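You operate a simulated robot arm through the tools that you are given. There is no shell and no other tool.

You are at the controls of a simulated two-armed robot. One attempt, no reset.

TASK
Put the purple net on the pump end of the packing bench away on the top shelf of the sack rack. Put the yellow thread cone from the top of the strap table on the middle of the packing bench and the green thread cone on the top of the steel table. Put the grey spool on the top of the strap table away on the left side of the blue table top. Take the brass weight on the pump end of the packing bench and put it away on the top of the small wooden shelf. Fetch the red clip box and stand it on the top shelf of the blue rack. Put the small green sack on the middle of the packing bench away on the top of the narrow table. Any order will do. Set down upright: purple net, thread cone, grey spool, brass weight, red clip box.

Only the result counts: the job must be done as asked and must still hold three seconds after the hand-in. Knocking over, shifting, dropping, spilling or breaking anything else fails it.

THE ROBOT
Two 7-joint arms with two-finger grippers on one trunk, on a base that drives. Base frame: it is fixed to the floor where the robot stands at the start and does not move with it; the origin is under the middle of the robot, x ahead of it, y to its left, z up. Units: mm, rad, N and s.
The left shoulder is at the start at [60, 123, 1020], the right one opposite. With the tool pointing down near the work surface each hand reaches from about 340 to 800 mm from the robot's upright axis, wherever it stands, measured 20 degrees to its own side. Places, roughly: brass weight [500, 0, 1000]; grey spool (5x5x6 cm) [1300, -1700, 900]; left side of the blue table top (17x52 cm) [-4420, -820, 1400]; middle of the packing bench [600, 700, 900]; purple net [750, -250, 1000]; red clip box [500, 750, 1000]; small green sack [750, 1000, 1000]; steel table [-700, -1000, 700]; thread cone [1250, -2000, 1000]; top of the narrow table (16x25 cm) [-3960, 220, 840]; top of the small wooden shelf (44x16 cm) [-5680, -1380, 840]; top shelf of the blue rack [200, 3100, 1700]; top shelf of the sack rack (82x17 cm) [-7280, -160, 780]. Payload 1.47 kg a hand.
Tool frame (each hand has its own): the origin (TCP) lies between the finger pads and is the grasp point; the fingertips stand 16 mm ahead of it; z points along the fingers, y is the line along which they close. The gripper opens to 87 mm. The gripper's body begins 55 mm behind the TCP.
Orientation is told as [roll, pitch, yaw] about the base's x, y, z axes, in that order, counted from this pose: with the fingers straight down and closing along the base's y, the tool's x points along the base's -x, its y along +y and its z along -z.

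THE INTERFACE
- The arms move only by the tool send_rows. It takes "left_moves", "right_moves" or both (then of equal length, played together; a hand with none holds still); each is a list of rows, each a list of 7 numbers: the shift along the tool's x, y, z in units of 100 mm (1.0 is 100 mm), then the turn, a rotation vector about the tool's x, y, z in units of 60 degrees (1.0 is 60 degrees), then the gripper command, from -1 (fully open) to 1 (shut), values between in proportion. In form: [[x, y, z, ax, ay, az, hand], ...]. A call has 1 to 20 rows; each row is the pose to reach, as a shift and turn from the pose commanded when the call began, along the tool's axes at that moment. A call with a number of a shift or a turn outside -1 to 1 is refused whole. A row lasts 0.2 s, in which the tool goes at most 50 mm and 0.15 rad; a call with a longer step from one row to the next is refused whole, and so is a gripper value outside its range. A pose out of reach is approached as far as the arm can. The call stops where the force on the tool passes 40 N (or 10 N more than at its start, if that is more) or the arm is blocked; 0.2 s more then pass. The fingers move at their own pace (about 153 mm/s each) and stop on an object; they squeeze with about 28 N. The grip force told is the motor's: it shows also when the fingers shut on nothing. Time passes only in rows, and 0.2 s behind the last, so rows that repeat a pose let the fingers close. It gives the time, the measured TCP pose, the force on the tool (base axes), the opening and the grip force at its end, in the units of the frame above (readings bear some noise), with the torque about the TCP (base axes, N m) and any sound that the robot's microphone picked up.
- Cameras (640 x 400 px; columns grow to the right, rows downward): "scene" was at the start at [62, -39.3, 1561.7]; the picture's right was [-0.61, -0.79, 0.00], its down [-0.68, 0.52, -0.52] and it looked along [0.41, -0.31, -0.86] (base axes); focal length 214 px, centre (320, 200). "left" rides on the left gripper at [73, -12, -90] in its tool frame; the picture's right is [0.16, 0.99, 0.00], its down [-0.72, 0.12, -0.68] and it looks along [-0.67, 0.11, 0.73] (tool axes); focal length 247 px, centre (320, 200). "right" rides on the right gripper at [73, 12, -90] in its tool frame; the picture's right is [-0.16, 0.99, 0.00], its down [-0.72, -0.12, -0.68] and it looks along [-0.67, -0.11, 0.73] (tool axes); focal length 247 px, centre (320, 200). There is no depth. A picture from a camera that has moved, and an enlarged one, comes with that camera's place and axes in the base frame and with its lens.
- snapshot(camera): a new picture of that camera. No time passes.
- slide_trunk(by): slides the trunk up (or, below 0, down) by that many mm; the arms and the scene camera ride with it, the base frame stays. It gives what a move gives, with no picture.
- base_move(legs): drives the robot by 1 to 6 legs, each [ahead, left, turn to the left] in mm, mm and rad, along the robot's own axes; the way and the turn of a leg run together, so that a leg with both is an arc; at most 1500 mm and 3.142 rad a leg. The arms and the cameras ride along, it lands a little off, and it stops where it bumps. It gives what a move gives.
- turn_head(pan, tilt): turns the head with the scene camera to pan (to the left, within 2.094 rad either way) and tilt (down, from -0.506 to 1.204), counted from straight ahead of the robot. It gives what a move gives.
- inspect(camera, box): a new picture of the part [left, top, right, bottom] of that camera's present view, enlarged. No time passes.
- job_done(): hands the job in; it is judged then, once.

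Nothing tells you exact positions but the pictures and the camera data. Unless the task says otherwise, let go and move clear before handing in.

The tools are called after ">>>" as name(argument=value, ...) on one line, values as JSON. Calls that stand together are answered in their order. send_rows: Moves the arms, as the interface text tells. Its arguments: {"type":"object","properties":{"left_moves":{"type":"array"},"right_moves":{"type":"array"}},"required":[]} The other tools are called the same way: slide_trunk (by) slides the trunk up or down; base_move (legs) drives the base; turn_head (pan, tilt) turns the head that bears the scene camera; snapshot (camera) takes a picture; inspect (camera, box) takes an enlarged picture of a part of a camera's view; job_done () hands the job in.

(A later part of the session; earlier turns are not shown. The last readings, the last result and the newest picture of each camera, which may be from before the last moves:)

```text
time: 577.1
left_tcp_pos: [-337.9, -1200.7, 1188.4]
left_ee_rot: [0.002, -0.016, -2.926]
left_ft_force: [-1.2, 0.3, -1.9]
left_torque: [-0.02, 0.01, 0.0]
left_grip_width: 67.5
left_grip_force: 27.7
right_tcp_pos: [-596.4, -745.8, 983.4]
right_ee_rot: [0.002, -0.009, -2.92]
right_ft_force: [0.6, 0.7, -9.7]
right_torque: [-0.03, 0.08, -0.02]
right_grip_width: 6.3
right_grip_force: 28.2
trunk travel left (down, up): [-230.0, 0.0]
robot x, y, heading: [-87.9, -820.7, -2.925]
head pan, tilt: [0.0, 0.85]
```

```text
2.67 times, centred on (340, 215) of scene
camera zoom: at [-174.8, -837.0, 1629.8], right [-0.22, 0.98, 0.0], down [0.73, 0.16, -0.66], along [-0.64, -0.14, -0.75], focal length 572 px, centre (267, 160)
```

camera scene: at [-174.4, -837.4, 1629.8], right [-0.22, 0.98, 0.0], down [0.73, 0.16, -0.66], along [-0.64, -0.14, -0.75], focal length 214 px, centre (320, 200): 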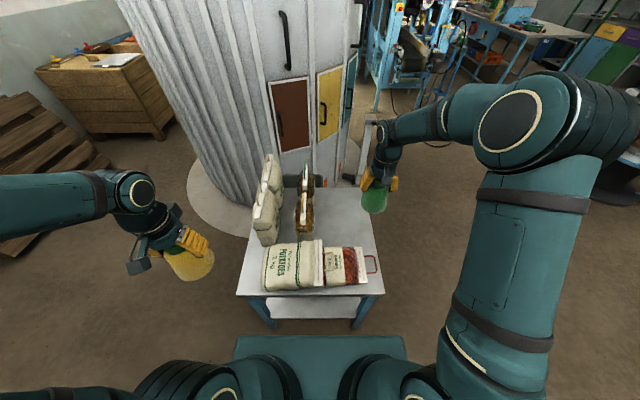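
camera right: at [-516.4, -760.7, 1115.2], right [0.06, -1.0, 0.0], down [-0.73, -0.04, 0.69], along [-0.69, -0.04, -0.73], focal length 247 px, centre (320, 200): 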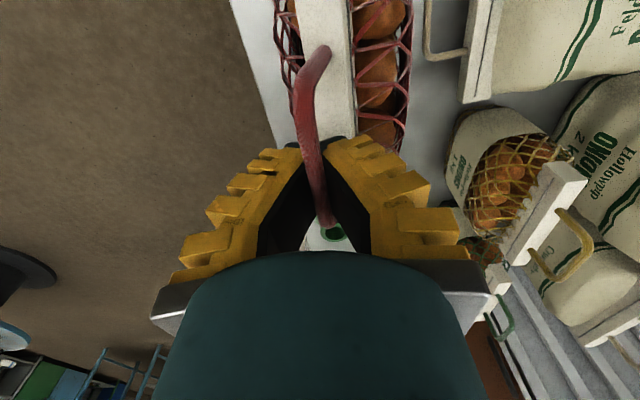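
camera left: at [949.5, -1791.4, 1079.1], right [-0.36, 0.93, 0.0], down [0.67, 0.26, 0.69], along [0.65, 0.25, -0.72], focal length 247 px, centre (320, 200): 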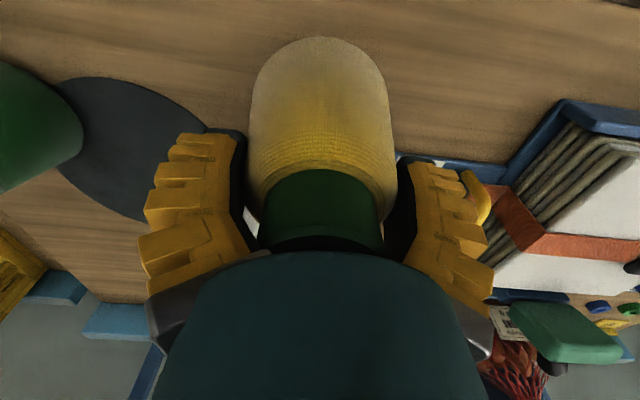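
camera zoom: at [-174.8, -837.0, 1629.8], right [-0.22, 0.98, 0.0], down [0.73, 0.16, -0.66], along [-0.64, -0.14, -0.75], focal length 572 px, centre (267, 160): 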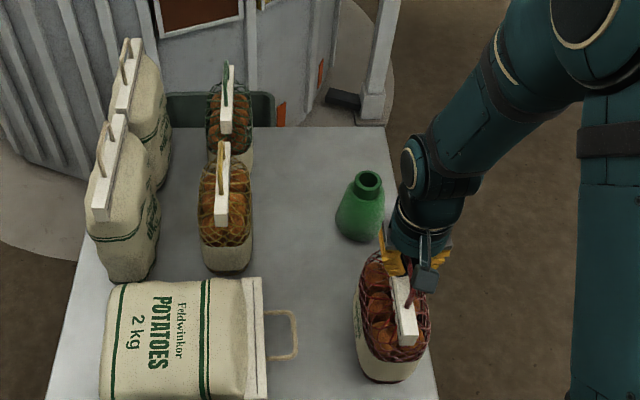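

>>> send_rows(right_moves=[[0, 0.05, 0.04, 0, 0, 0, 1], [0, 0.1, 0.08, 0, 0, 0, 1], [0, 0.1, 0.12, 0, 0, 0, 1], [0, 0.1, 0.16, 0, 0, 0, 1]])

>>> send_rows(right_moves=[[0, 0, 0.03, 0, 0, 0, 1], [0, 0, 0.06, 0, 0, 0, 1], [0, 0, 0.1, 0, 0, 0, 1]])

>>> inspect(camera="scene", box=[260, 140, 420, 290])

```text
time: 578.1
left_tcp_pos: [-337.5, -1200.4, 1188.6]
left_ee_rot: [0.0, -0.019, -2.926]
left_ft_force: [-0.2, -0.3, -1.9]
left_torque: [0.02, -0.03, -0.01]
left_grip_width: 67.4
left_grip_force: 28.0
right_tcp_pos: [-593.8, -755.7, 968.0]
right_ee_rot: [0.002, -0.009, -2.923]
right_ft_force: [0.8, -0.5, 0.0]
right_torque: [0.0, 0.01, 0.01]
right_grip_width: 0.0
right_grip_force: 28.1
trunk travel left (down, up): [-230.0, 0.0]
robot x, y, heading: [-87.1, -820.1, -2.923]
head pan, tilt: [0.0, 0.85]
```

```text
time: 579.0
left_tcp_pos: [-336.4, -1200.3, 1187.7]
left_ee_rot: [-0.001, -0.017, -2.926]
left_ft_force: [-0.2, 0.0, -1.8]
left_torque: [0.01, -0.03, 0.04]
left_grip_width: 67.4
left_grip_force: 27.6
right_tcp_pos: [-593.0, -755.4, 959.6]
right_ee_rot: [0.001, -0.01, -2.922]
right_ft_force: [0.5, -0.7, -0.4]
right_torque: [0.0, -0.02, 0.01]
right_grip_width: 0.0
right_grip_force: 27.3
trunk travel left (down, up): [-230.0, 0.0]
robot x, y, heading: [-85.3, -822.0, -2.926]
head pan, tilt: [0.0, 0.85]
```

```text
2.67 times, centred on (340, 215) of scene
camera zoom: at [-174.2, -837.1, 1629.8], right [-0.22, 0.98, 0.0], down [0.73, 0.16, -0.66], along [-0.64, -0.14, -0.75], focal length 572 px, centre (267, 160)
```

zoom: 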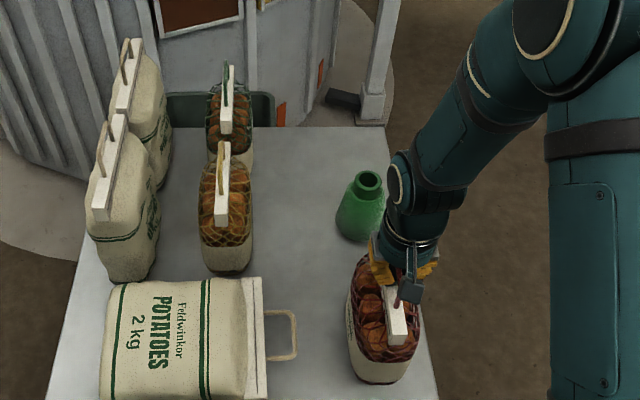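

The onion sack stands. I open and go up, then look at the potato sack's handle.

>>> send_rows(right_moves=[[0, 0, 0, 0, 0, 0, 0.7], [0, 0, 0, 0, 0, 0, 0.4], [0, 0, 0, 0, 0, 0, 0.3], [0, 0, 0, 0, 0, 0, 0.3], [0, 0, -0.25, 0, 0, 0, 0.3], [0, 0, -0.5, 0, 0, 0, 0.3], [0, 0, -0.8, 0, 0, 0, 0.3], [0, 0, -1, 0, 0, 0, 0.3]])

>>> inspect(camera="scene", box=[220, 140, 420, 300])

>>> snapshot(camera="right")

```text
time: 580.8
left_tcp_pos: [-335.9, -1201.8, 1188.5]
left_ee_rot: [0.0, -0.018, -2.927]
left_ft_force: [0.4, 0.6, -2.2]
left_torque: [-0.02, -0.01, -0.02]
left_grip_width: 67.1
left_grip_force: 28.1
right_tcp_pos: [-593.1, -756.8, 1057.5]
right_ee_rot: [0.0, -0.008, -2.923]
right_ft_force: [0.5, -0.3, 1.0]
right_torque: [0.02, 0.0, 0.02]
right_grip_width: 36.5
right_grip_force: 4.0
trunk travel left (down, up): [-230.0, 0.0]
robot x, y, heading: [-82.8, -822.1, -2.928]
head pan, tilt: [0.0, 0.85]
```

```text
2.50 times, centred on (320, 220) of scene
camera zoom: at [-173.7, -837.0, 1629.8], right [-0.22, 0.98, 0.0], down [0.73, 0.16, -0.66], along [-0.64, -0.14, -0.75], focal length 536 px, centre (320, 150)
```

zoom: 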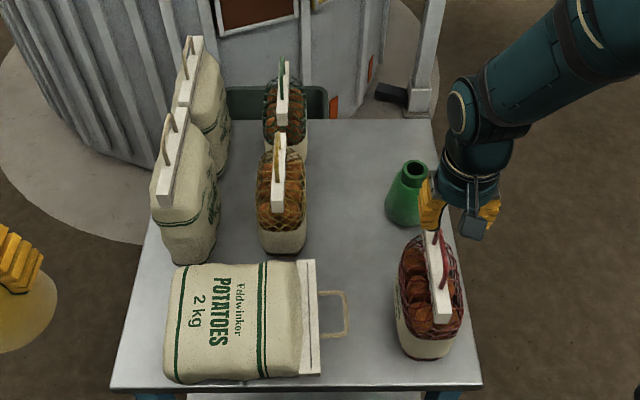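

```text
taken
camera right: at [-518.6, -751.4, 1146.4], right [0.06, -1.0, 0.0], down [-0.73, -0.04, 0.69], along [-0.69, -0.04, -0.73], focal length 247 px, centre (320, 200)
```

right: 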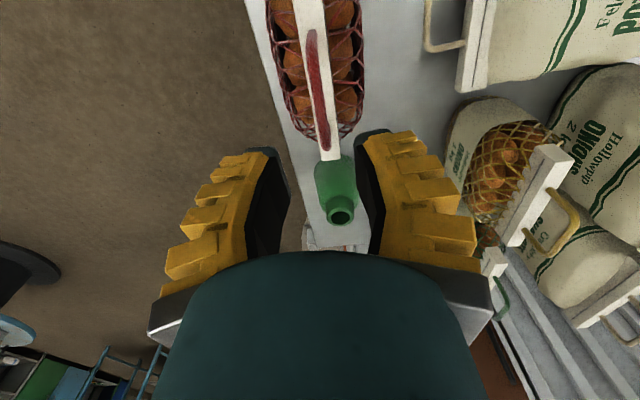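

Now the potato sack: its handle bar is at about v=-742, u=-725, z≈785. I go there.

>>> send_rows(right_moves=[[0.03, 0.25, 0, 0, 0, 0, 0.3], [0.06, 0.5, 0, 0, 0, 0, 0.4], [0.1, 0.75, 0.2, 0, 0, 0, 0.5], [0.12, 1, 0.5, 0, 0, 0, 0.55]])

>>> send_rows(right_moves=[[0, 0.1, 0.25, 0, 0, 0, 0.55], [0, 0.2, 0.5, 0, 0, 0, 0.55], [0, 0.2, 0.9, 0, 0, 0, 0.55]])

>>> snapshot(camera="right")

>>> inspect(camera="scene", box=[220, 140, 420, 300])

```text
time: 581.8
left_tcp_pos: [-337.0, -1201.2, 1188.0]
left_ee_rot: [-0.002, -0.018, -2.923]
left_ft_force: [-0.1, 0.6, -2.3]
left_torque: [0.0, -0.02, -0.02]
left_grip_width: 67.2
left_grip_force: 27.9
right_tcp_pos: [-558.9, -849.7, 1007.9]
right_ee_rot: [0.001, -0.013, -2.921]
right_ft_force: [-0.3, 0.3, 0.2]
right_torque: [0.02, 0.02, -0.03]
right_grip_width: 26.1
right_grip_force: 5.2
trunk travel left (down, up): [-230.0, 0.0]
robot x, y, heading: [-87.4, -820.2, -2.921]
head pan, tilt: [0.0, 0.85]
```

```text
time: 582.5
left_tcp_pos: [-338.3, -1200.4, 1187.5]
left_ee_rot: [0.0, -0.018, -2.925]
left_ft_force: [0.1, 0.6, -2.6]
left_torque: [0.01, -0.06, 0.0]
left_grip_width: 67.1
left_grip_force: 27.8
right_tcp_pos: [-558.1, -869.7, 918.7]
right_ee_rot: [0.0, -0.009, -2.921]
right_ft_force: [0.1, -0.9, -0.4]
right_torque: [0.01, 0.0, -0.03]
right_grip_width: 26.2
right_grip_force: 4.7
trunk travel left (down, up): [-230.0, 0.0]
robot x, y, heading: [-85.4, -815.4, -2.923]
head pan, tilt: [0.0, 0.85]
```

```text
taken
camera right: at [-483.3, -864.5, 1007.8], right [0.06, -1.0, 0.0], down [-0.73, -0.04, 0.69], along [-0.69, -0.04, -0.73], focal length 247 px, centre (320, 200)
```

right: 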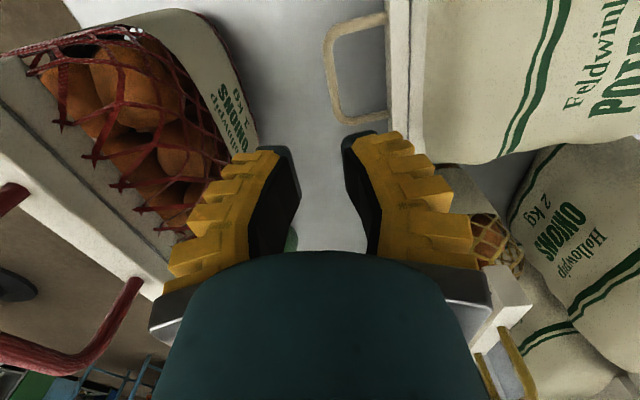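

```text
2.50 times, centred on (320, 220) of scene
camera zoom: at [-175.5, -837.6, 1629.7], right [-0.22, 0.98, 0.0], down [0.73, 0.16, -0.66], along [-0.64, -0.14, -0.75], focal length 536 px, centre (320, 150)
```

zoom: 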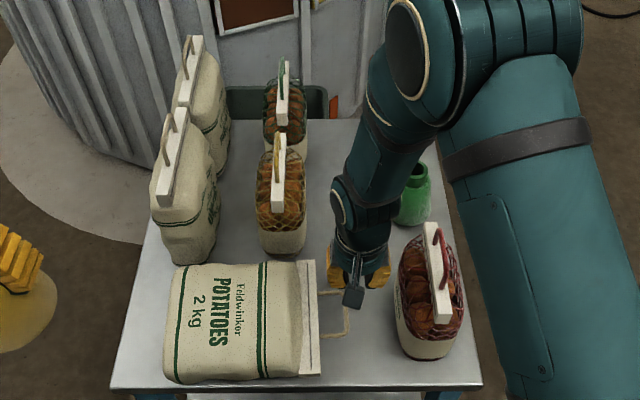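

>>> send_rows(right_moves=[[0.04, 0.06, 0.1, 0, 0, 0, 0.55], [0.08, 0.11, 0.3, 0, 0, 0, 0.55], [0.08, 0.11, 0.6, 0, 0, 0, 0.55], [0.08, 0.11, 0.9, 0, 0, 0, 0.55]])

>>> snapshot(camera="right")

```text
time: 583.5
left_tcp_pos: [-337.7, -1199.6, 1188.5]
left_ee_rot: [-0.001, -0.016, -2.926]
left_ft_force: [-1.1, -0.2, -1.4]
left_torque: [-0.02, -0.01, -0.01]
left_grip_width: 67.0
left_grip_force: 28.1
right_tcp_pos: [-546.6, -878.9, 827.1]
right_ee_rot: [0.001, -0.011, -2.921]
right_ft_force: [-0.8, -0.9, 0.6]
right_torque: [0.01, 0.0, -0.03]
right_grip_width: 25.9
right_grip_force: 4.6
trunk travel left (down, up): [-230.0, 0.0]
robot x, y, heading: [-89.3, -824.4, -2.92]
head pan, tilt: [0.0, 0.85]
```

```text
taken
camera right: at [-473.0, -873.9, 916.6], right [0.06, -1.0, 0.0], down [-0.72, -0.04, 0.69], along [-0.69, -0.04, -0.73], focal length 247 px, centre (320, 200)
```

right: 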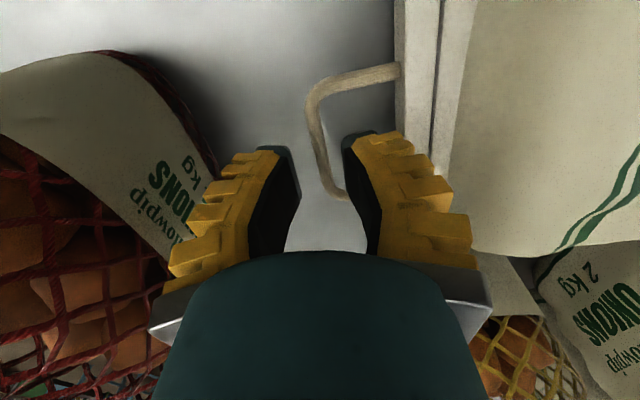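

>>> send_rows(right_moves=[[0, 0, 0.15, 0, 0, 0, 0.55], [0, 0, 0.3, 0, 0, 0, 0.55], [0, 0, 0.45, 0, 0, 0, 0.55], [0, 0, 0.45, 0, 0, 0, 1], [0, 0, 0.45, 0, 0, 0, 1], [0, 0, 0.45, 0, 0, 0, 1]])

>>> snapshot(camera="right")

```text
time: 585.0
left_tcp_pos: [-336.8, -1200.5, 1188.5]
left_ee_rot: [0.001, -0.017, -2.925]
left_ft_force: [-0.1, -0.9, -1.6]
left_torque: [-0.01, -0.05, -0.04]
left_grip_width: 67.2
left_grip_force: 28.0
right_tcp_pos: [-546.5, -877.5, 782.1]
right_ee_rot: [0.0, -0.01, -2.922]
right_ft_force: [-2.2, 4.9, -1.3]
right_torque: [-0.05, 0.05, 0.06]
right_grip_width: 6.2
right_grip_force: 28.2
trunk travel left (down, up): [-230.0, 0.0]
robot x, y, heading: [-85.0, -818.3, -2.927]
head pan, tilt: [0.0, 0.85]
```

```text
taken
camera right: at [-471.9, -873.1, 871.6], right [0.06, -1.0, 0.0], down [-0.73, -0.04, 0.69], along [-0.69, -0.04, -0.73], focal length 247 px, centre (320, 200)
```

right: 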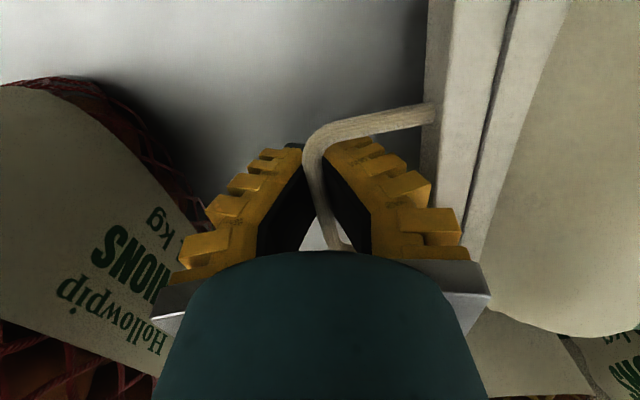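

I lift the potato sack's handle in an arc about its base, easing it slightly toward me so it ends near its old place.

>>> send_rows(right_moves=[[0, 0, -0.12, 0, 0, 0, 1], [0, 0, -0.28, 0, 0, 0, 1], [0, 0.02, -0.45, 0, 0, 0, 1], [0, 0.04, -0.62, 0, 0, 0, 1], [0, 0.06, -0.78, 0, 0, 0, 1], [0, 0.08, -0.92, 0, 0, 0, 1]])

>>> inspect(camera="scene", box=[220, 140, 420, 300])

```text
time: 586.4
left_tcp_pos: [-337.0, -1201.3, 1187.9]
left_ee_rot: [-0.001, -0.017, -2.925]
left_ft_force: [-0.2, 1.1, -2.1]
left_torque: [-0.02, -0.02, 0.05]
left_grip_width: 66.9
left_grip_force: 28.3
right_tcp_pos: [-544.6, -887.0, 875.9]
right_ee_rot: [-0.002, -0.01, -2.922]
right_ft_force: [1.4, -3.5, -8.1]
right_torque: [-0.03, 0.17, 0.11]
right_grip_width: 6.0
right_grip_force: 28.0
trunk travel left (down, up): [-230.0, 0.0]
robot x, y, heading: [-85.4, -824.8, -2.925]
head pan, tilt: [0.0, 0.85]
```

```text
2.50 times, centred on (320, 220) of scene
camera zoom: at [-174.1, -837.8, 1629.8], right [-0.22, 0.98, 0.0], down [0.73, 0.16, -0.66], along [-0.64, -0.14, -0.75], focal length 536 px, centre (320, 150)
```

zoom: 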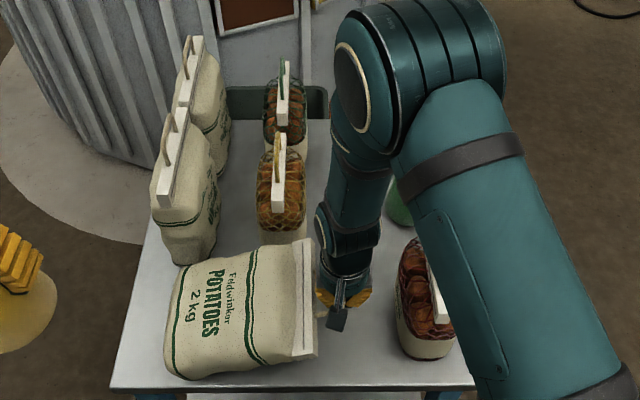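

>>> send_rows(right_moves=[[0, 0.08, -0.14, 0, 0, 0, 1], [0, 0.18, -0.28, 0, 0, 0, 1], [0, 0.29, -0.42, 0, 0, 0, 1], [0, 0.41, -0.556, 0, 0, 0, 1]])

>>> inspect(camera="scene", box=[220, 140, 420, 300])

>>> send_rows(right_moves=[[0, 0.13, -0.12, 0, 0, 0, 1], [0, 0.27, -0.23, 0, 0, 0, 1], [0, 0.41, -0.33, 0, 0, 0, 1], [0, 0.56, -0.43, 0, 0, 0, 1]])

>>> inspect(camera="scene", box=[220, 140, 420, 300])

```text
time: 587.4
left_tcp_pos: [-337.3, -1200.0, 1188.4]
left_ee_rot: [0.0, -0.017, -2.924]
left_ft_force: [0.4, -0.6, -2.6]
left_torque: [0.0, 0.0, 0.02]
left_grip_width: 67.1
left_grip_force: 27.7
right_tcp_pos: [-534.7, -927.7, 933.3]
right_ee_rot: [0.001, -0.011, -2.922]
right_ft_force: [0.3, -0.1, -7.0]
right_torque: [-0.01, 0.09, 0.2]
right_grip_width: 5.9
right_grip_force: 27.8
trunk travel left (down, up): [-230.0, 0.0]
robot x, y, heading: [-88.1, -821.7, -2.921]
head pan, tilt: [0.0, 0.85]
```

```text
2.50 times, centred on (320, 220) of scene
camera zoom: at [-174.0, -837.4, 1629.8], right [-0.22, 0.98, 0.0], down [0.73, 0.16, -0.66], along [-0.64, -0.14, -0.75], focal length 536 px, centre (320, 150)
```

zoom: 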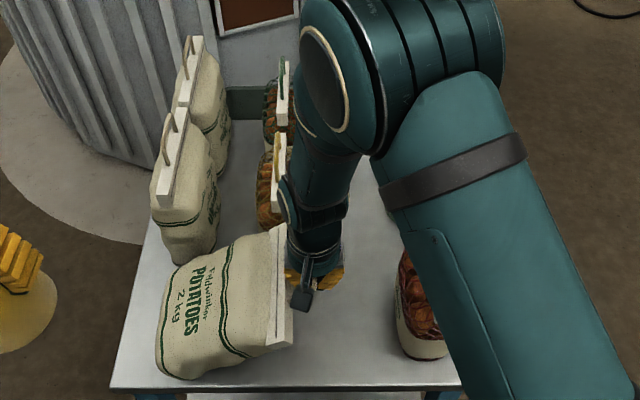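

```text
time: 588.4
left_tcp_pos: [-337.5, -1199.6, 1187.5]
left_ee_rot: [0.0, -0.017, -2.926]
left_ft_force: [0.2, -0.2, -2.0]
left_torque: [-0.03, 0.0, 0.01]
left_grip_width: 66.8
left_grip_force: 28.1
right_tcp_pos: [-521.7, -983.2, 974.9]
right_ee_rot: [0.002, -0.011, -2.922]
right_ft_force: [1.2, 3.9, -0.6]
right_torque: [-0.03, 0.01, 0.04]
right_grip_width: 0.0
right_grip_force: 27.7
trunk travel left (down, up): [-230.0, 0.0]
robot x, y, heading: [-85.8, -817.6, -2.921]
head pan, tilt: [0.0, 0.85]
```

```text
2.50 times, centred on (320, 220) of scene
camera zoom: at [-173.7, -837.2, 1629.8], right [-0.22, 0.98, 0.0], down [0.73, 0.16, -0.66], along [-0.64, -0.14, -0.75], focal length 536 px, centre (320, 150)
```

zoom: 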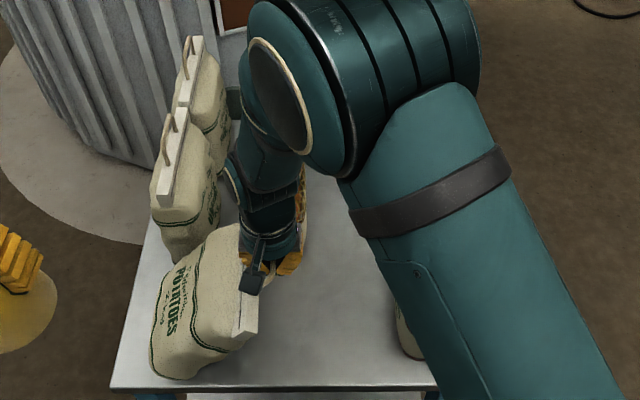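

>>> send_rows(right_moves=[[0, 0.1, -0.12, 0, 0, 0, 1], [0, 0.22, -0.22, 0, 0, 0, 1], [0, 0.36, -0.3, 0, 0, 0, 1], [0, 0.5, -0.35, 0, 0, 0, 1], [0, 0.62, -0.38, 0, 0, 0, 1]])

>>> inspect(camera="scene", box=[200, 140, 400, 300])

>>> snapshot(camera="right")

```text
time: 589.5
left_tcp_pos: [-337.7, -1201.4, 1188.1]
left_ee_rot: [-0.001, -0.017, -2.925]
left_ft_force: [-0.1, 1.0, -1.8]
left_torque: [0.0, 0.03, 0.0]
left_grip_width: 66.9
left_grip_force: 28.3
right_tcp_pos: [-508.9, -1042.6, 1012.8]
right_ee_rot: [0.0, -0.01, -2.921]
right_ft_force: [-0.3, -2.2, -10.3]
right_torque: [0.05, 0.02, 0.08]
right_grip_width: 6.1
right_grip_force: 27.6
trunk travel left (down, up): [-230.0, 0.0]
robot x, y, heading: [-85.0, -818.9, -2.92]
head pan, tilt: [0.0, 0.85]
```

```text
2.50 times, centred on (300, 220) of scene
camera zoom: at [-174.5, -838.1, 1629.8], right [-0.22, 0.98, 0.0], down [0.73, 0.16, -0.66], along [-0.64, -0.14, -0.75], focal length 536 px, centre (370, 150)
```

zoom: 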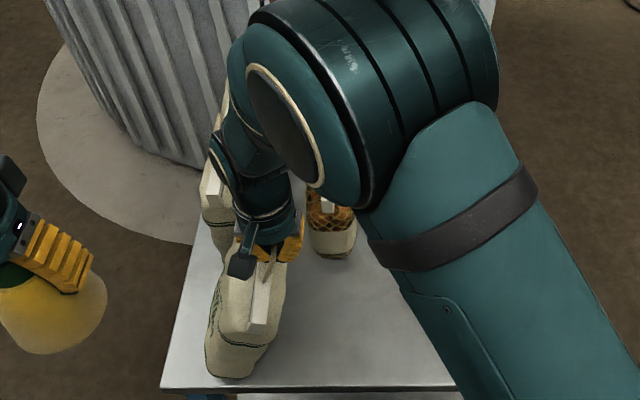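

```text
taken
camera right: at [-434.4, -1038.0, 1100.9], right [0.06, -1.0, 0.0], down [-0.72, -0.04, 0.69], along [-0.69, -0.04, -0.73], focal length 247 px, centre (320, 200)
```

right: 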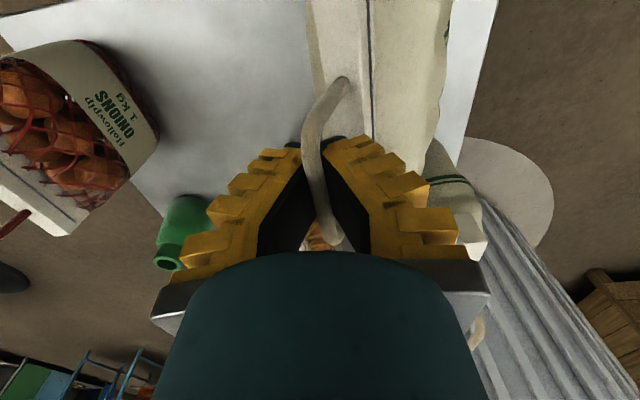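

>>> send_rows(right_moves=[[0, 0.12, -0.03, 0, 0, 0, 1], [0, 0.24, -0.05, 0, 0, 0, 1], [0, 0.36, -0.05, 0, 0, 0, 1], [0, 0.5, -0.05, 0, 0, 0, 1]])

>>> inspect(camera="scene", box=[200, 140, 400, 300])

>>> snapshot(camera="right")

```text
time: 590.5
left_tcp_pos: [-336.5, -1201.5, 1188.3]
left_ee_rot: [-0.002, -0.017, -2.927]
left_ft_force: [-0.1, -0.5, -1.9]
left_torque: [0.0, 0.02, -0.01]
left_grip_width: 66.9
left_grip_force: 27.5
right_tcp_pos: [-497.8, -1092.7, 1017.5]
right_ee_rot: [0.0, -0.011, -2.923]
right_ft_force: [0.4, -0.8, -0.3]
right_torque: [0.05, -0.03, 0.01]
right_grip_width: 0.1
right_grip_force: 27.8
trunk travel left (down, up): [-230.0, 0.0]
robot x, y, heading: [-85.0, -820.9, -2.919]
head pan, tilt: [0.0, 0.85]
```

```text
2.50 times, centred on (300, 220) of scene
camera zoom: at [-174.1, -837.9, 1629.8], right [-0.22, 0.98, 0.0], down [0.73, 0.16, -0.66], along [-0.64, -0.14, -0.75], focal length 536 px, centre (370, 150)
```

zoom: 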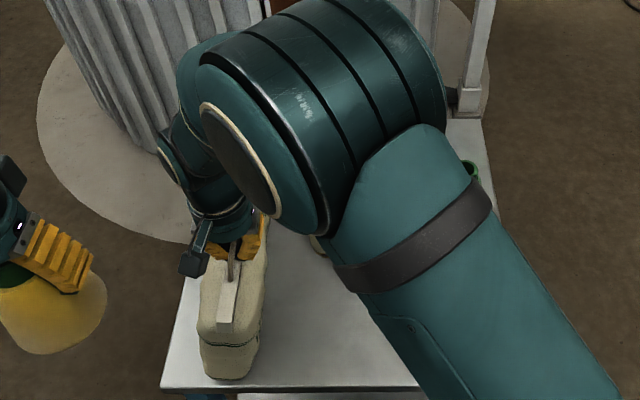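

```text
taken
camera right: at [-422.7, -1087.8, 1106.1], right [0.06, -1.0, 0.0], down [-0.72, -0.04, 0.69], along [-0.69, -0.04, -0.73], focal length 247 px, centre (320, 200)
```

right: 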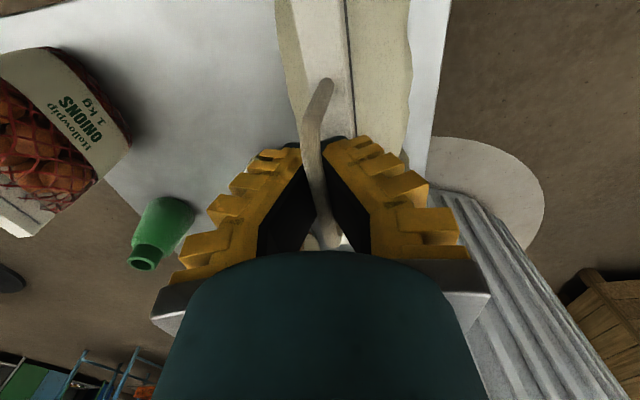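

The potato sack stands again. I release it and rise to compare with its neighbours.

>>> send_rows(right_moves=[[0, 0, 0, 0, 0, 0, 0.7], [0, 0, 0, 0, 0, 0, 0.4], [0, 0, 0, 0, 0, 0, 0.3], [0, 0, 0, 0, 0, 0, 0.3], [0, 0, -0.25, 0, 0, 0, 0.3], [0, 0, -0.5, 0, 0, 0, 0.3], [0, 0, -0.75, 0, 0, 0, 0.3], [0, 0, -1, 0, 0, 0, 0.3]])

>>> send_rows(right_moves=[[0.1, -0.25, -0.1, 0, 0, 0, 0.3], [0.2, -0.5, -0.2, 0, 0, 0, 0.3], [0.3, -0.75, -0.2, 0, 0, 0, 0.3], [0.4, -1, -0.2, 0, 0, 0, 0.3]])

>>> send_rows(right_moves=[[0.1, -0.25, 0, 0, 0, 0, 0.3], [0.2, -0.5, 0, 0, 0, 0, 0.3], [0.3, -0.75, 0, 0, 0, 0, 0.3], [0.4, -1, 0, 0, 0, 0, 0.3]])

>>> inspect(camera="scene", box=[200, 110, 420, 320])

```text
time: 592.4
left_tcp_pos: [-337.3, -1199.5, 1189.3]
left_ee_rot: [-0.001, -0.02, -2.926]
left_ft_force: [0.0, 0.5, -1.3]
left_torque: [-0.01, 0.02, 0.02]
left_grip_width: 66.7
left_grip_force: 27.8
right_tcp_pos: [-496.5, -1089.1, 1117.1]
right_ee_rot: [0.002, -0.01, -2.921]
right_ft_force: [0.3, 0.5, 0.1]
right_torque: [0.0, 0.01, -0.02]
right_grip_width: 36.7
right_grip_force: 4.0
trunk travel left (down, up): [-230.0, 0.0]
robot x, y, heading: [-83.9, -816.4, -2.924]
head pan, tilt: [0.0, 0.85]
```

```text
time: 593.4
left_tcp_pos: [-337.3, -1200.3, 1187.7]
left_ee_rot: [0.0, -0.019, -2.926]
left_ft_force: [0.5, -0.7, -1.1]
left_torque: [-0.02, 0.0, -0.03]
left_grip_width: 66.9
left_grip_force: 28.1
right_tcp_pos: [-479.5, -982.6, 1137.5]
right_ee_rot: [0.002, -0.01, -2.922]
right_ft_force: [-0.2, 0.6, 0.2]
right_torque: [0.02, -0.02, -0.01]
right_grip_width: 36.4
right_grip_force: 4.5
trunk travel left (down, up): [-230.0, 0.0]
robot x, y, heading: [-84.0, -818.3, -2.919]
head pan, tilt: [0.0, 0.85]
```

```text
time: 594.4
left_tcp_pos: [-336.8, -1198.8, 1188.9]
left_ee_rot: [0.0, -0.02, -2.926]
left_ft_force: [0.6, 0.2, -2.8]
left_torque: [0.0, -0.01, -0.02]
left_grip_width: 66.5
left_grip_force: 28.3
right_tcp_pos: [-460.1, -876.0, 1135.0]
right_ee_rot: [0.002, -0.01, -2.922]
right_ft_force: [-0.7, 0.1, -0.1]
right_torque: [-0.02, 0.01, -0.01]
right_grip_width: 36.4
right_grip_force: 4.1
trunk travel left (down, up): [-230.0, 0.0]
robot x, y, heading: [-84.5, -814.8, -2.92]
head pan, tilt: [0.0, 0.85]
```

```text
1.90 times, centred on (310, 215) of scene
camera zoom: at [-173.8, -836.0, 1629.8], right [-0.22, 0.98, 0.0], down [0.73, 0.16, -0.66], along [-0.64, -0.14, -0.75], focal length 408 px, centre (339, 171)
```

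zoom: 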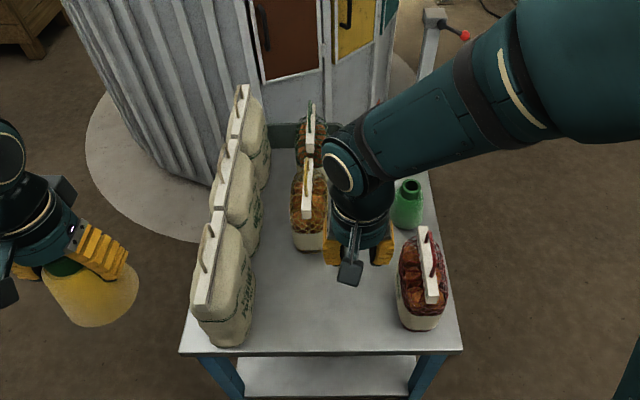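

The potato sack lines up with its row again. Now the onion sack goes back to its place in the front row; I return to its handle.

>>> send_rows(right_moves=[[-0.15, -0.25, 0, 0, 0, 0, 0.3], [-0.3, -0.5, 0, 0, 0, 0, 0.3], [-0.45, -0.75, 0, 0, 0, 0, 0.3], [-0.6, -1, 0, 0, 0, 0, 0.3]])

>>> send_rows(right_moves=[[-0.2, -0.2, 0.25, 0, 0, 0, 0.3], [-0.43, -0.47, 0.5, 0, 0, 0, 0.3], [-0.43, -0.47, 0.75, 0, 0, 0, 0.3]])

>>> snapshot(camera="right")

```text
time: 595.4
left_tcp_pos: [-337.5, -1199.6, 1189.0]
left_ee_rot: [-0.001, -0.016, -2.924]
left_ft_force: [0.4, 1.1, -3.3]
left_torque: [-0.02, -0.01, -0.01]
left_grip_width: 66.8
left_grip_force: 27.8
right_tcp_pos: [-541.9, -792.2, 1137.0]
right_ee_rot: [0.002, -0.01, -2.919]
right_ft_force: [0.1, -0.5, 0.4]
right_torque: [0.02, -0.02, 0.0]
right_grip_width: 36.8
right_grip_force: 4.1
trunk travel left (down, up): [-230.0, 0.0]
robot x, y, heading: [-88.6, -816.0, -2.924]
head pan, tilt: [0.0, 0.85]
```

```text
time: 596.1
left_tcp_pos: [-337.6, -1200.9, 1188.8]
left_ee_rot: [-0.003, -0.015, -2.924]
left_ft_force: [-0.5, 0.4, -1.7]
left_torque: [-0.01, 0.0, -0.03]
left_grip_width: 66.5
left_grip_force: 28.3
right_tcp_pos: [-596.4, -758.1, 1060.7]
right_ee_rot: [-0.002, -0.011, -2.923]
right_ft_force: [0.1, 0.5, 0.9]
right_torque: [-0.01, -0.02, -0.02]
right_grip_width: 36.6
right_grip_force: 4.2
trunk travel left (down, up): [-230.0, 0.0]
robot x, y, heading: [-88.1, -817.6, -2.923]
head pan, tilt: [0.0, 0.85]
```

```text
taken
camera right: at [-521.8, -752.1, 1150.1], right [0.06, -1.0, 0.0], down [-0.73, -0.04, 0.69], along [-0.69, -0.04, -0.73], focal length 247 px, centre (320, 200)
```

right: 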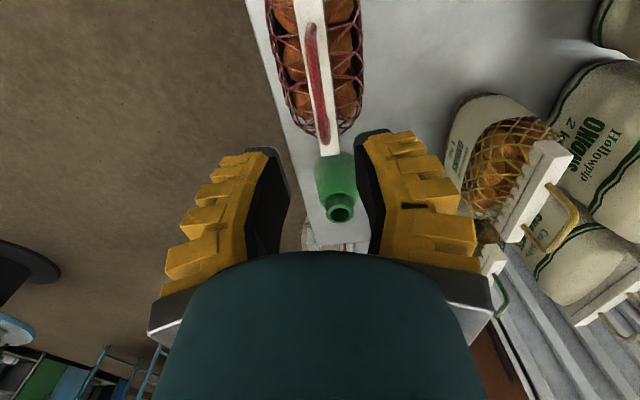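

>>> send_rows(right_moves=[[0.08, 0, 0.2, 0, 0, 0, 0.4], [0.15, -0.01, 0.45, 0, 0, 0, 0.5], [0.15, -0.01, 0.7, 0, 0, 0, 0.5], [0.15, -0.01, 0.97, 0, 0, 0, 0.5]])

>>> snapshot(camera="right")

```text
time: 597.1
left_tcp_pos: [-337.6, -1200.0, 1188.7]
left_ee_rot: [0.001, -0.017, -2.926]
left_ft_force: [-0.3, 0.2, -2.1]
left_torque: [0.0, 0.0, 0.0]
left_grip_width: 66.7
left_grip_force: 28.3
right_tcp_pos: [-581.9, -754.3, 963.9]
right_ee_rot: [0.003, -0.011, -2.921]
right_ft_force: [0.0, 0.4, -0.2]
right_torque: [0.0, 0.03, -0.01]
right_grip_width: 28.2
right_grip_force: 4.8
trunk travel left (down, up): [-230.0, 0.0]
robot x, y, heading: [-86.2, -819.9, -2.923]
head pan, tilt: [0.0, 0.85]
```

```text
taken
camera right: at [-507.5, -749.1, 1052.8], right [0.06, -1.0, 0.0], down [-0.72, -0.04, 0.69], along [-0.69, -0.04, -0.73], focal length 247 px, centre (320, 200)
```

right: 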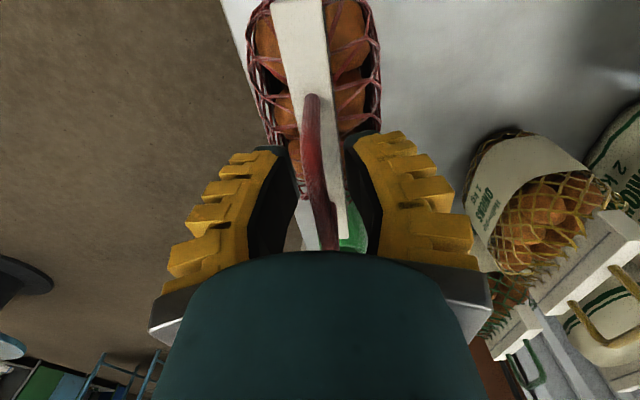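

>>> send_rows(right_moves=[[0, 0, 0.06, 0, 0, 0, 0.5], [0, 0, 0.12, 0, 0, 0, 0.5], [0, 0, 0.12, 0, 0, 0, 1], [0, 0, 0.12, 0, 0, 0, 1], [0, 0, 0.12, 0, 0, 0, 1], [0, 0, 0, 0, 0, 0, 1], [0, 0, -0.15, 0, 0, 0, 1], [0, 0, -0.3, 0, 0, 0, 1], [0, 0, -0.45, 0, 0, 0, 1], [0, 0, -0.6, 0, 0, 0, 1]])

>>> inspect(camera="scene", box=[220, 120, 420, 300])

>>> snapshot(camera="right")

```text
time: 599.4
left_tcp_pos: [-336.6, -1199.8, 1189.0]
left_ee_rot: [0.001, -0.017, -2.926]
left_ft_force: [-0.4, 0.2, -3.4]
left_torque: [-0.02, 0.01, -0.01]
left_grip_width: 66.6
left_grip_force: 28.4
right_tcp_pos: [-581.1, -752.4, 1023.8]
right_ee_rot: [0.002, -0.009, -2.922]
right_ft_force: [0.0, 0.3, -9.8]
right_torque: [-0.02, -0.08, -0.01]
right_grip_width: 6.3
right_grip_force: 28.7
trunk travel left (down, up): [-230.0, 0.0]
robot x, y, heading: [-87.6, -818.5, -2.923]
head pan, tilt: [0.0, 0.85]
```

```text
2.22 times, centred on (320, 210) of scene
camera zoom: at [-174.3, -836.9, 1629.8], right [-0.22, 0.98, 0.0], down [0.73, 0.16, -0.66], along [-0.64, -0.14, -0.75], focal length 477 px, centre (320, 178)
```

zoom: 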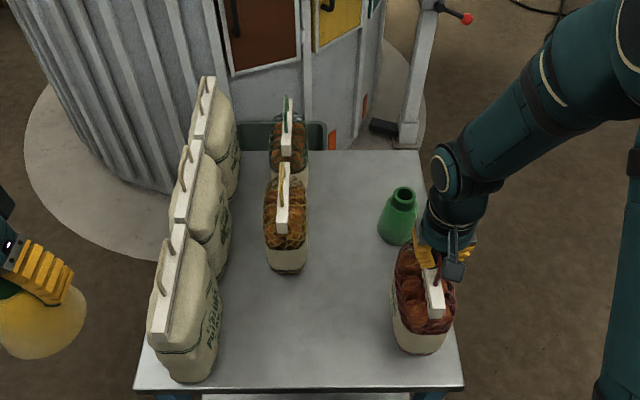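

```text
taken
camera right: at [-506.6, -747.3, 1113.6], right [0.06, -1.0, 0.0], down [-0.73, -0.04, 0.69], along [-0.69, -0.04, -0.73], focal length 247 px, centre (320, 200)
```

right: 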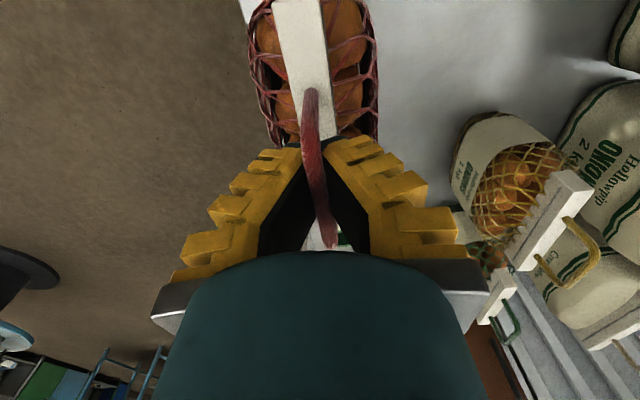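

>>> send_rows(right_moves=[[-0.01, 0.08, 0, 0, 0, 0, 1], [-0.02, 0.2, 0, 0, 0, 0, 1], [-0.03, 0.34, 0, 0, 0, 0, 1], [-0.03, 0.48, 0, 0, 0, 0, 1], [-0.04, 0.62, 0, 0, 0, 0, 1], [-0.05, 0.75, 0, 0, 0, 0, 1], [-0.05, 0.84, 0, 0, 0, 0, 1]])

>>> send_rows(right_moves=[[-0.01, 0.08, 0, 0, 0, 0, 1], [-0.02, 0.2, 0, 0, 0, 0, 1], [-0.03, 0.34, 0, 0, 0, 0, 1], [-0.03, 0.48, 0, 0, 0, 0, 1], [-0.04, 0.62, 0, 0, 0, 0, 1], [-0.05, 0.75, 0, 0, 0, 0, 1], [-0.05, 0.84, 0, 0, 0, 0, 1]])

>>> send_rows(right_moves=[[-0.01, 0.08, 0, 0, 0, 0, 1], [-0.02, 0.2, 0, 0, 0, 0, 1], [-0.03, 0.34, 0, 0, 0, 0, 1], [-0.03, 0.48, 0, 0, 0, 0, 1], [-0.04, 0.62, 0, 0, 0, 0, 1], [-0.05, 0.74, 0, 0, 0, 0, 1], [-0.05, 0.82, 0, 0, 0, 0, 1], [-0.05, 0.82, 0, 0, 0, 0, 1], [-0.05, 0.82, 0, 0, 0, 0, 1]])

>>> inspect(camera="scene", box=[220, 120, 420, 300])

>>> snapshot(camera="right")

```text
time: 601.0
left_tcp_pos: [-337.6, -1199.6, 1187.3]
left_ee_rot: [0.0, -0.02, -2.926]
left_ft_force: [-0.9, -0.3, -1.8]
left_torque: [-0.01, 0.0, 0.01]
left_grip_width: 66.4
left_grip_force: 27.5
right_tcp_pos: [-568.9, -836.1, 1024.5]
right_ee_rot: [0.002, -0.009, -2.922]
right_ft_force: [-0.3, -0.1, -10.8]
right_torque: [0.06, -0.07, 0.02]
right_grip_width: 5.8
right_grip_force: 27.8
trunk travel left (down, up): [-230.0, 0.0]
robot x, y, heading: [-86.5, -819.7, -2.924]
head pan, tilt: [0.0, 0.85]
```

```text
time: 602.5
left_tcp_pos: [-337.6, -1200.8, 1187.2]
left_ee_rot: [0.0, -0.019, -2.927]
left_ft_force: [0.1, -0.2, -1.9]
left_torque: [0.02, 0.01, -0.03]
left_grip_width: 66.4
left_grip_force: 28.1
right_tcp_pos: [-553.2, -920.6, 1025.7]
right_ee_rot: [0.0, -0.008, -2.921]
right_ft_force: [-0.3, -0.3, -10.1]
right_torque: [0.02, -0.12, -0.02]
right_grip_width: 5.9
right_grip_force: 28.2
trunk travel left (down, up): [-230.0, 0.0]
robot x, y, heading: [-82.5, -819.8, -2.922]
head pan, tilt: [0.0, 0.85]
```

```text
time: 604.5
left_tcp_pos: [-338.5, -1201.6, 1186.8]
left_ee_rot: [0.0, -0.02, -2.925]
left_ft_force: [-0.2, -0.2, -1.8]
left_torque: [-0.01, 0.02, 0.01]
left_grip_width: 66.4
left_grip_force: 28.2
right_tcp_pos: [-541.6, -999.7, 1024.9]
right_ee_rot: [0.0, -0.008, -2.922]
right_ft_force: [-0.3, 0.3, -9.5]
right_torque: [0.03, -0.09, -0.03]
right_grip_width: 6.0
right_grip_force: 28.0
trunk travel left (down, up): [-230.0, 0.0]
robot x, y, heading: [-84.5, -817.7, -2.923]
head pan, tilt: [0.0, 0.85]
```

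```text
2.22 times, centred on (320, 210) of scene
camera zoom: at [-174.7, -837.5, 1629.7], right [-0.22, 0.98, 0.0], down [0.73, 0.16, -0.66], along [-0.64, -0.14, -0.75], focal length 477 px, centre (320, 178)
```

zoom: 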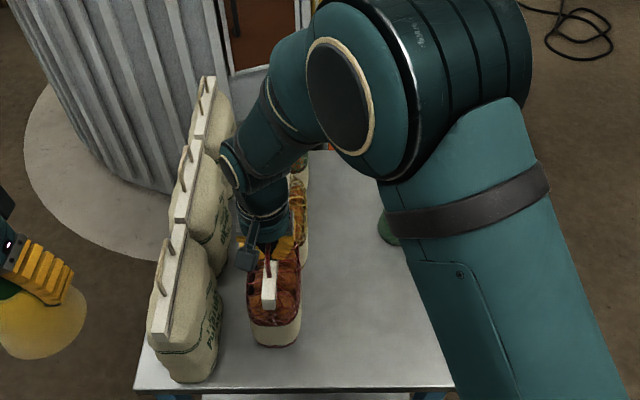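

```text
taken
camera right: at [-466.7, -995.0, 1114.1], right [0.06, -1.0, 0.0], down [-0.73, -0.04, 0.69], along [-0.69, -0.04, -0.73], focal length 247 px, centre (320, 200)
```

right: 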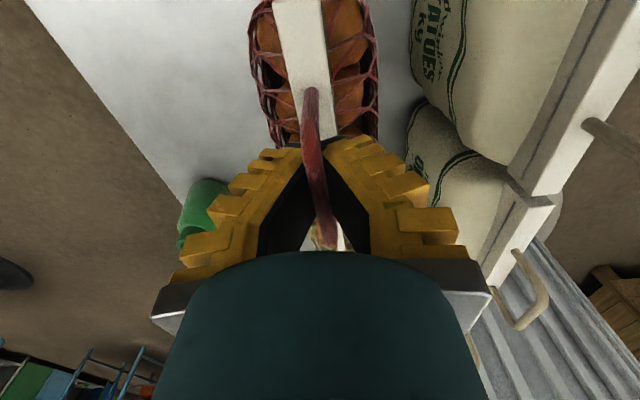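

>>> send_rows(right_moves=[[0, 0, 0.1, 0, 0, 0, 1], [0, 0, 0.22, 0, 0, 0, 1], [0, 0, 0.34, 0, 0, 0, 1], [0, 0, 0.44, 0, 0, 0, 1], [0, 0, 0.52, 0, 0, 0, 1], [0, 0, 0.58, 0, 0, 0, 1], [0, 0, 0.62, 0, 0, 0, 1]])

>>> inspect(camera="scene", box=[220, 120, 420, 300])

```text
time: 606.1
left_tcp_pos: [-335.8, -1200.6, 1187.3]
left_ee_rot: [0.001, -0.017, -2.925]
left_ft_force: [-0.6, 0.6, -2.7]
left_torque: [0.02, 0.0, 0.0]
left_grip_width: 66.5
left_grip_force: 27.7
right_tcp_pos: [-542.2, -999.7, 963.6]
right_ee_rot: [0.003, -0.011, -2.922]
right_ft_force: [-0.2, -0.3, 0.3]
right_torque: [0.01, 0.0, 0.02]
right_grip_width: 0.1
right_grip_force: 28.2
trunk travel left (down, up): [-230.0, 0.0]
robot x, y, heading: [-85.7, -818.9, -2.928]
head pan, tilt: [0.0, 0.85]
```

```text
2.22 times, centred on (320, 210) of scene
camera zoom: at [-173.9, -837.2, 1629.8], right [-0.22, 0.98, 0.0], down [0.73, 0.16, -0.66], along [-0.64, -0.14, -0.75], focal length 477 px, centre (320, 178)
```

zoom: 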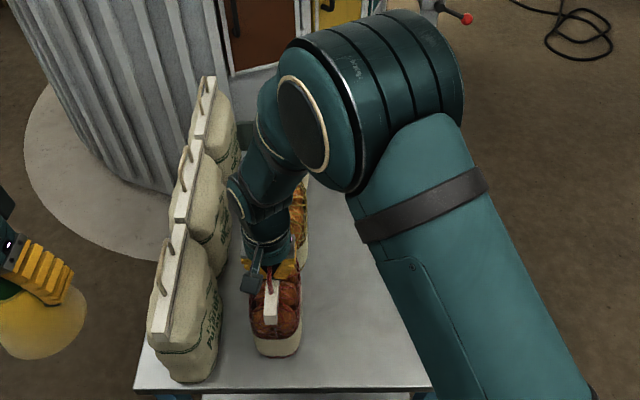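

It stands. I release it, rise and swing the hand away to check the whole group.

>>> send_rows(right_moves=[[0, 0, 0, 0, 0, 0, 0.7], [0, 0, 0, 0, 0, 0, 0.4], [0, 0, 0, 0, 0, 0, 0.3], [0, 0, 0, 0, 0, 0, 0.3], [0, 0, -0.25, 0, 0, 0, 0.3], [0, 0, -0.5, 0, 0, 0, 0.3], [0, 0, -0.75, 0, 0, 0, 0.3], [0, 0, -1, 0, 0, 0, 0.3]])

>>> send_rows(right_moves=[[0.1, -0.25, -0.2, 0, 0, 0, 0.3], [0.3, -0.5, -0.4, 0, 0, 0, 0.3], [0.5, -0.75, -0.6, 0, 0, 0, 0.3], [0.8, -1, -0.8, 0, 0, 0, 0.3]])

>>> send_rows(right_moves=[[0.1, -0.25, 0, 0, 0, 0, 0.3], [0.2, -0.5, 0, 0, 0, 0, 0.3], [0.3, -0.75, 0, 0, 0, 0, 0], [0.4, -1, 0, 0, 0, 0, 0]])

>>> inspect(camera="scene", box=[200, 110, 420, 310])

```text
time: 608.0
left_tcp_pos: [-336.3, -1200.0, 1189.3]
left_ee_rot: [0.0, -0.019, -2.926]
left_ft_force: [0.0, -0.3, -1.8]
left_torque: [-0.01, -0.03, -0.01]
left_grip_width: 66.4
left_grip_force: 27.6
right_tcp_pos: [-541.3, -999.3, 1063.9]
right_ee_rot: [-0.002, -0.01, -2.922]
right_ft_force: [0.4, 0.4, 0.2]
right_torque: [0.03, -0.01, -0.04]
right_grip_width: 36.6
right_grip_force: 4.7
trunk travel left (down, up): [-230.0, 0.0]
robot x, y, heading: [-88.0, -821.2, -2.921]
head pan, tilt: [0.0, 0.85]
```

```text
time: 609.0
left_tcp_pos: [-335.4, -1198.0, 1189.9]
left_ee_rot: [0.0, -0.02, -2.925]
left_ft_force: [0.1, 1.1, -2.1]
left_torque: [-0.05, -0.03, 0.01]
left_grip_width: 66.4
left_grip_force: 28.5
right_tcp_pos: [-481.2, -883.7, 1141.3]
right_ee_rot: [0.001, -0.014, -2.921]
right_ft_force: [0.8, 0.0, 0.4]
right_torque: [-0.03, 0.02, -0.03]
right_grip_width: 36.6
right_grip_force: 4.8
trunk travel left (down, up): [-230.0, 0.0]
robot x, y, heading: [-85.4, -818.4, -2.922]
head pan, tilt: [0.0, 0.85]
```

```text
time: 610.0
left_tcp_pos: [-336.6, -1199.6, 1189.0]
left_ee_rot: [0.0, -0.018, -2.925]
left_ft_force: [0.0, 0.1, -2.8]
left_torque: [-0.01, -0.02, 0.0]
left_grip_width: 66.6
left_grip_force: 27.7
right_tcp_pos: [-466.5, -777.4, 1141.5]
right_ee_rot: [0.003, -0.01, -2.922]
right_ft_force: [0.4, 0.1, 0.2]
right_torque: [-0.01, 0.02, -0.01]
right_grip_width: 49.1
right_grip_force: 4.1
trunk travel left (down, up): [-230.0, 0.0]
robot x, y, heading: [-85.0, -822.1, -2.921]
head pan, tilt: [0.0, 0.85]
```

```text
2.00 times, centred on (310, 210) of scene
camera zoom: at [-173.7, -836.0, 1629.8], right [-0.22, 0.98, 0.0], down [0.73, 0.16, -0.66], along [-0.64, -0.14, -0.75], focal length 429 px, centre (340, 180)
```

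zoom: 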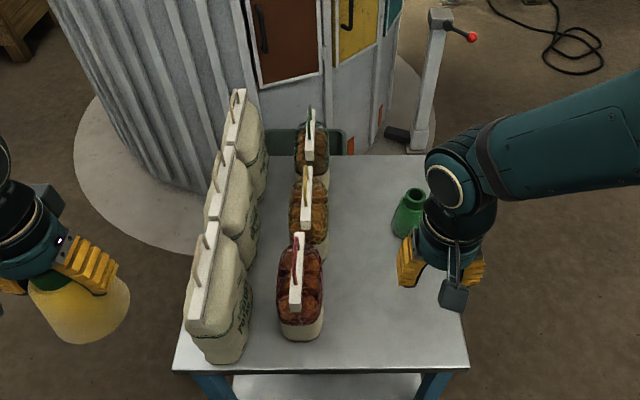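

Both rows of sacks stand as before. Now the yellow cone goes to the packing bench: I turn around and drive along the bench to its middle.

>>> base_move(legs=[[-60, 0, 0], [0, 0, 3.13], [0, 1300, 0]])

>>> turn_head(pan=0.1, tilt=0.75)

>>> snapshot(camera="scene")

```text
time: 629.6
left_tcp_pos: [18.5, 853.1, 1189.0]
left_ee_rot: [0.0, -0.016, 0.151]
left_ft_force: [0.1, 0.3, -1.2]
left_torque: [-0.01, 0.02, 0.02]
left_grip_width: 65.8
left_grip_force: 28.5
right_tcp_pos: [119.6, 423.8, 1142.0]
right_ee_rot: [0.002, -0.01, 0.154]
right_ft_force: [-0.2, -0.2, -0.3]
right_torque: [0.03, -0.01, -0.02]
right_grip_width: 49.0
right_grip_force: 4.1
trunk travel left (down, up): [-230.0, 0.0]
robot x, y, heading: [-257.3, 490.5, 0.151]
head pan, tilt: [0.0, 0.85]
```

```text
time: 630.2
left_tcp_pos: [17.8, 854.1, 1188.3]
left_ee_rot: [0.0, -0.017, 0.151]
left_ft_force: [0.2, 0.3, -2.5]
left_torque: [-0.01, 0.04, -0.01]
left_grip_width: 66.0
left_grip_force: 27.3
right_tcp_pos: [119.9, 423.6, 1140.9]
right_ee_rot: [0.0, -0.01, 0.155]
right_ft_force: [0.7, 0.2, 0.5]
right_torque: [-0.01, 0.01, -0.03]
right_grip_width: 48.9
right_grip_force: 3.6
trunk travel left (down, up): [-230.0, 0.0]
robot x, y, heading: [-262.7, 490.8, 0.155]
head pan, tilt: [0.099, 0.75]
```

```text
taken
camera scene: at [-168.9, 514.5, 1637.8], right [0.25, -0.97, 0.0], down [-0.66, -0.17, -0.73], along [0.71, 0.18, -0.68], focal length 214 px, centre (320, 200)
```

scene: 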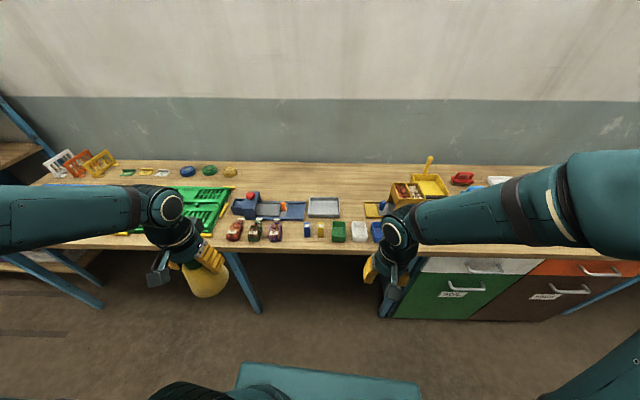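

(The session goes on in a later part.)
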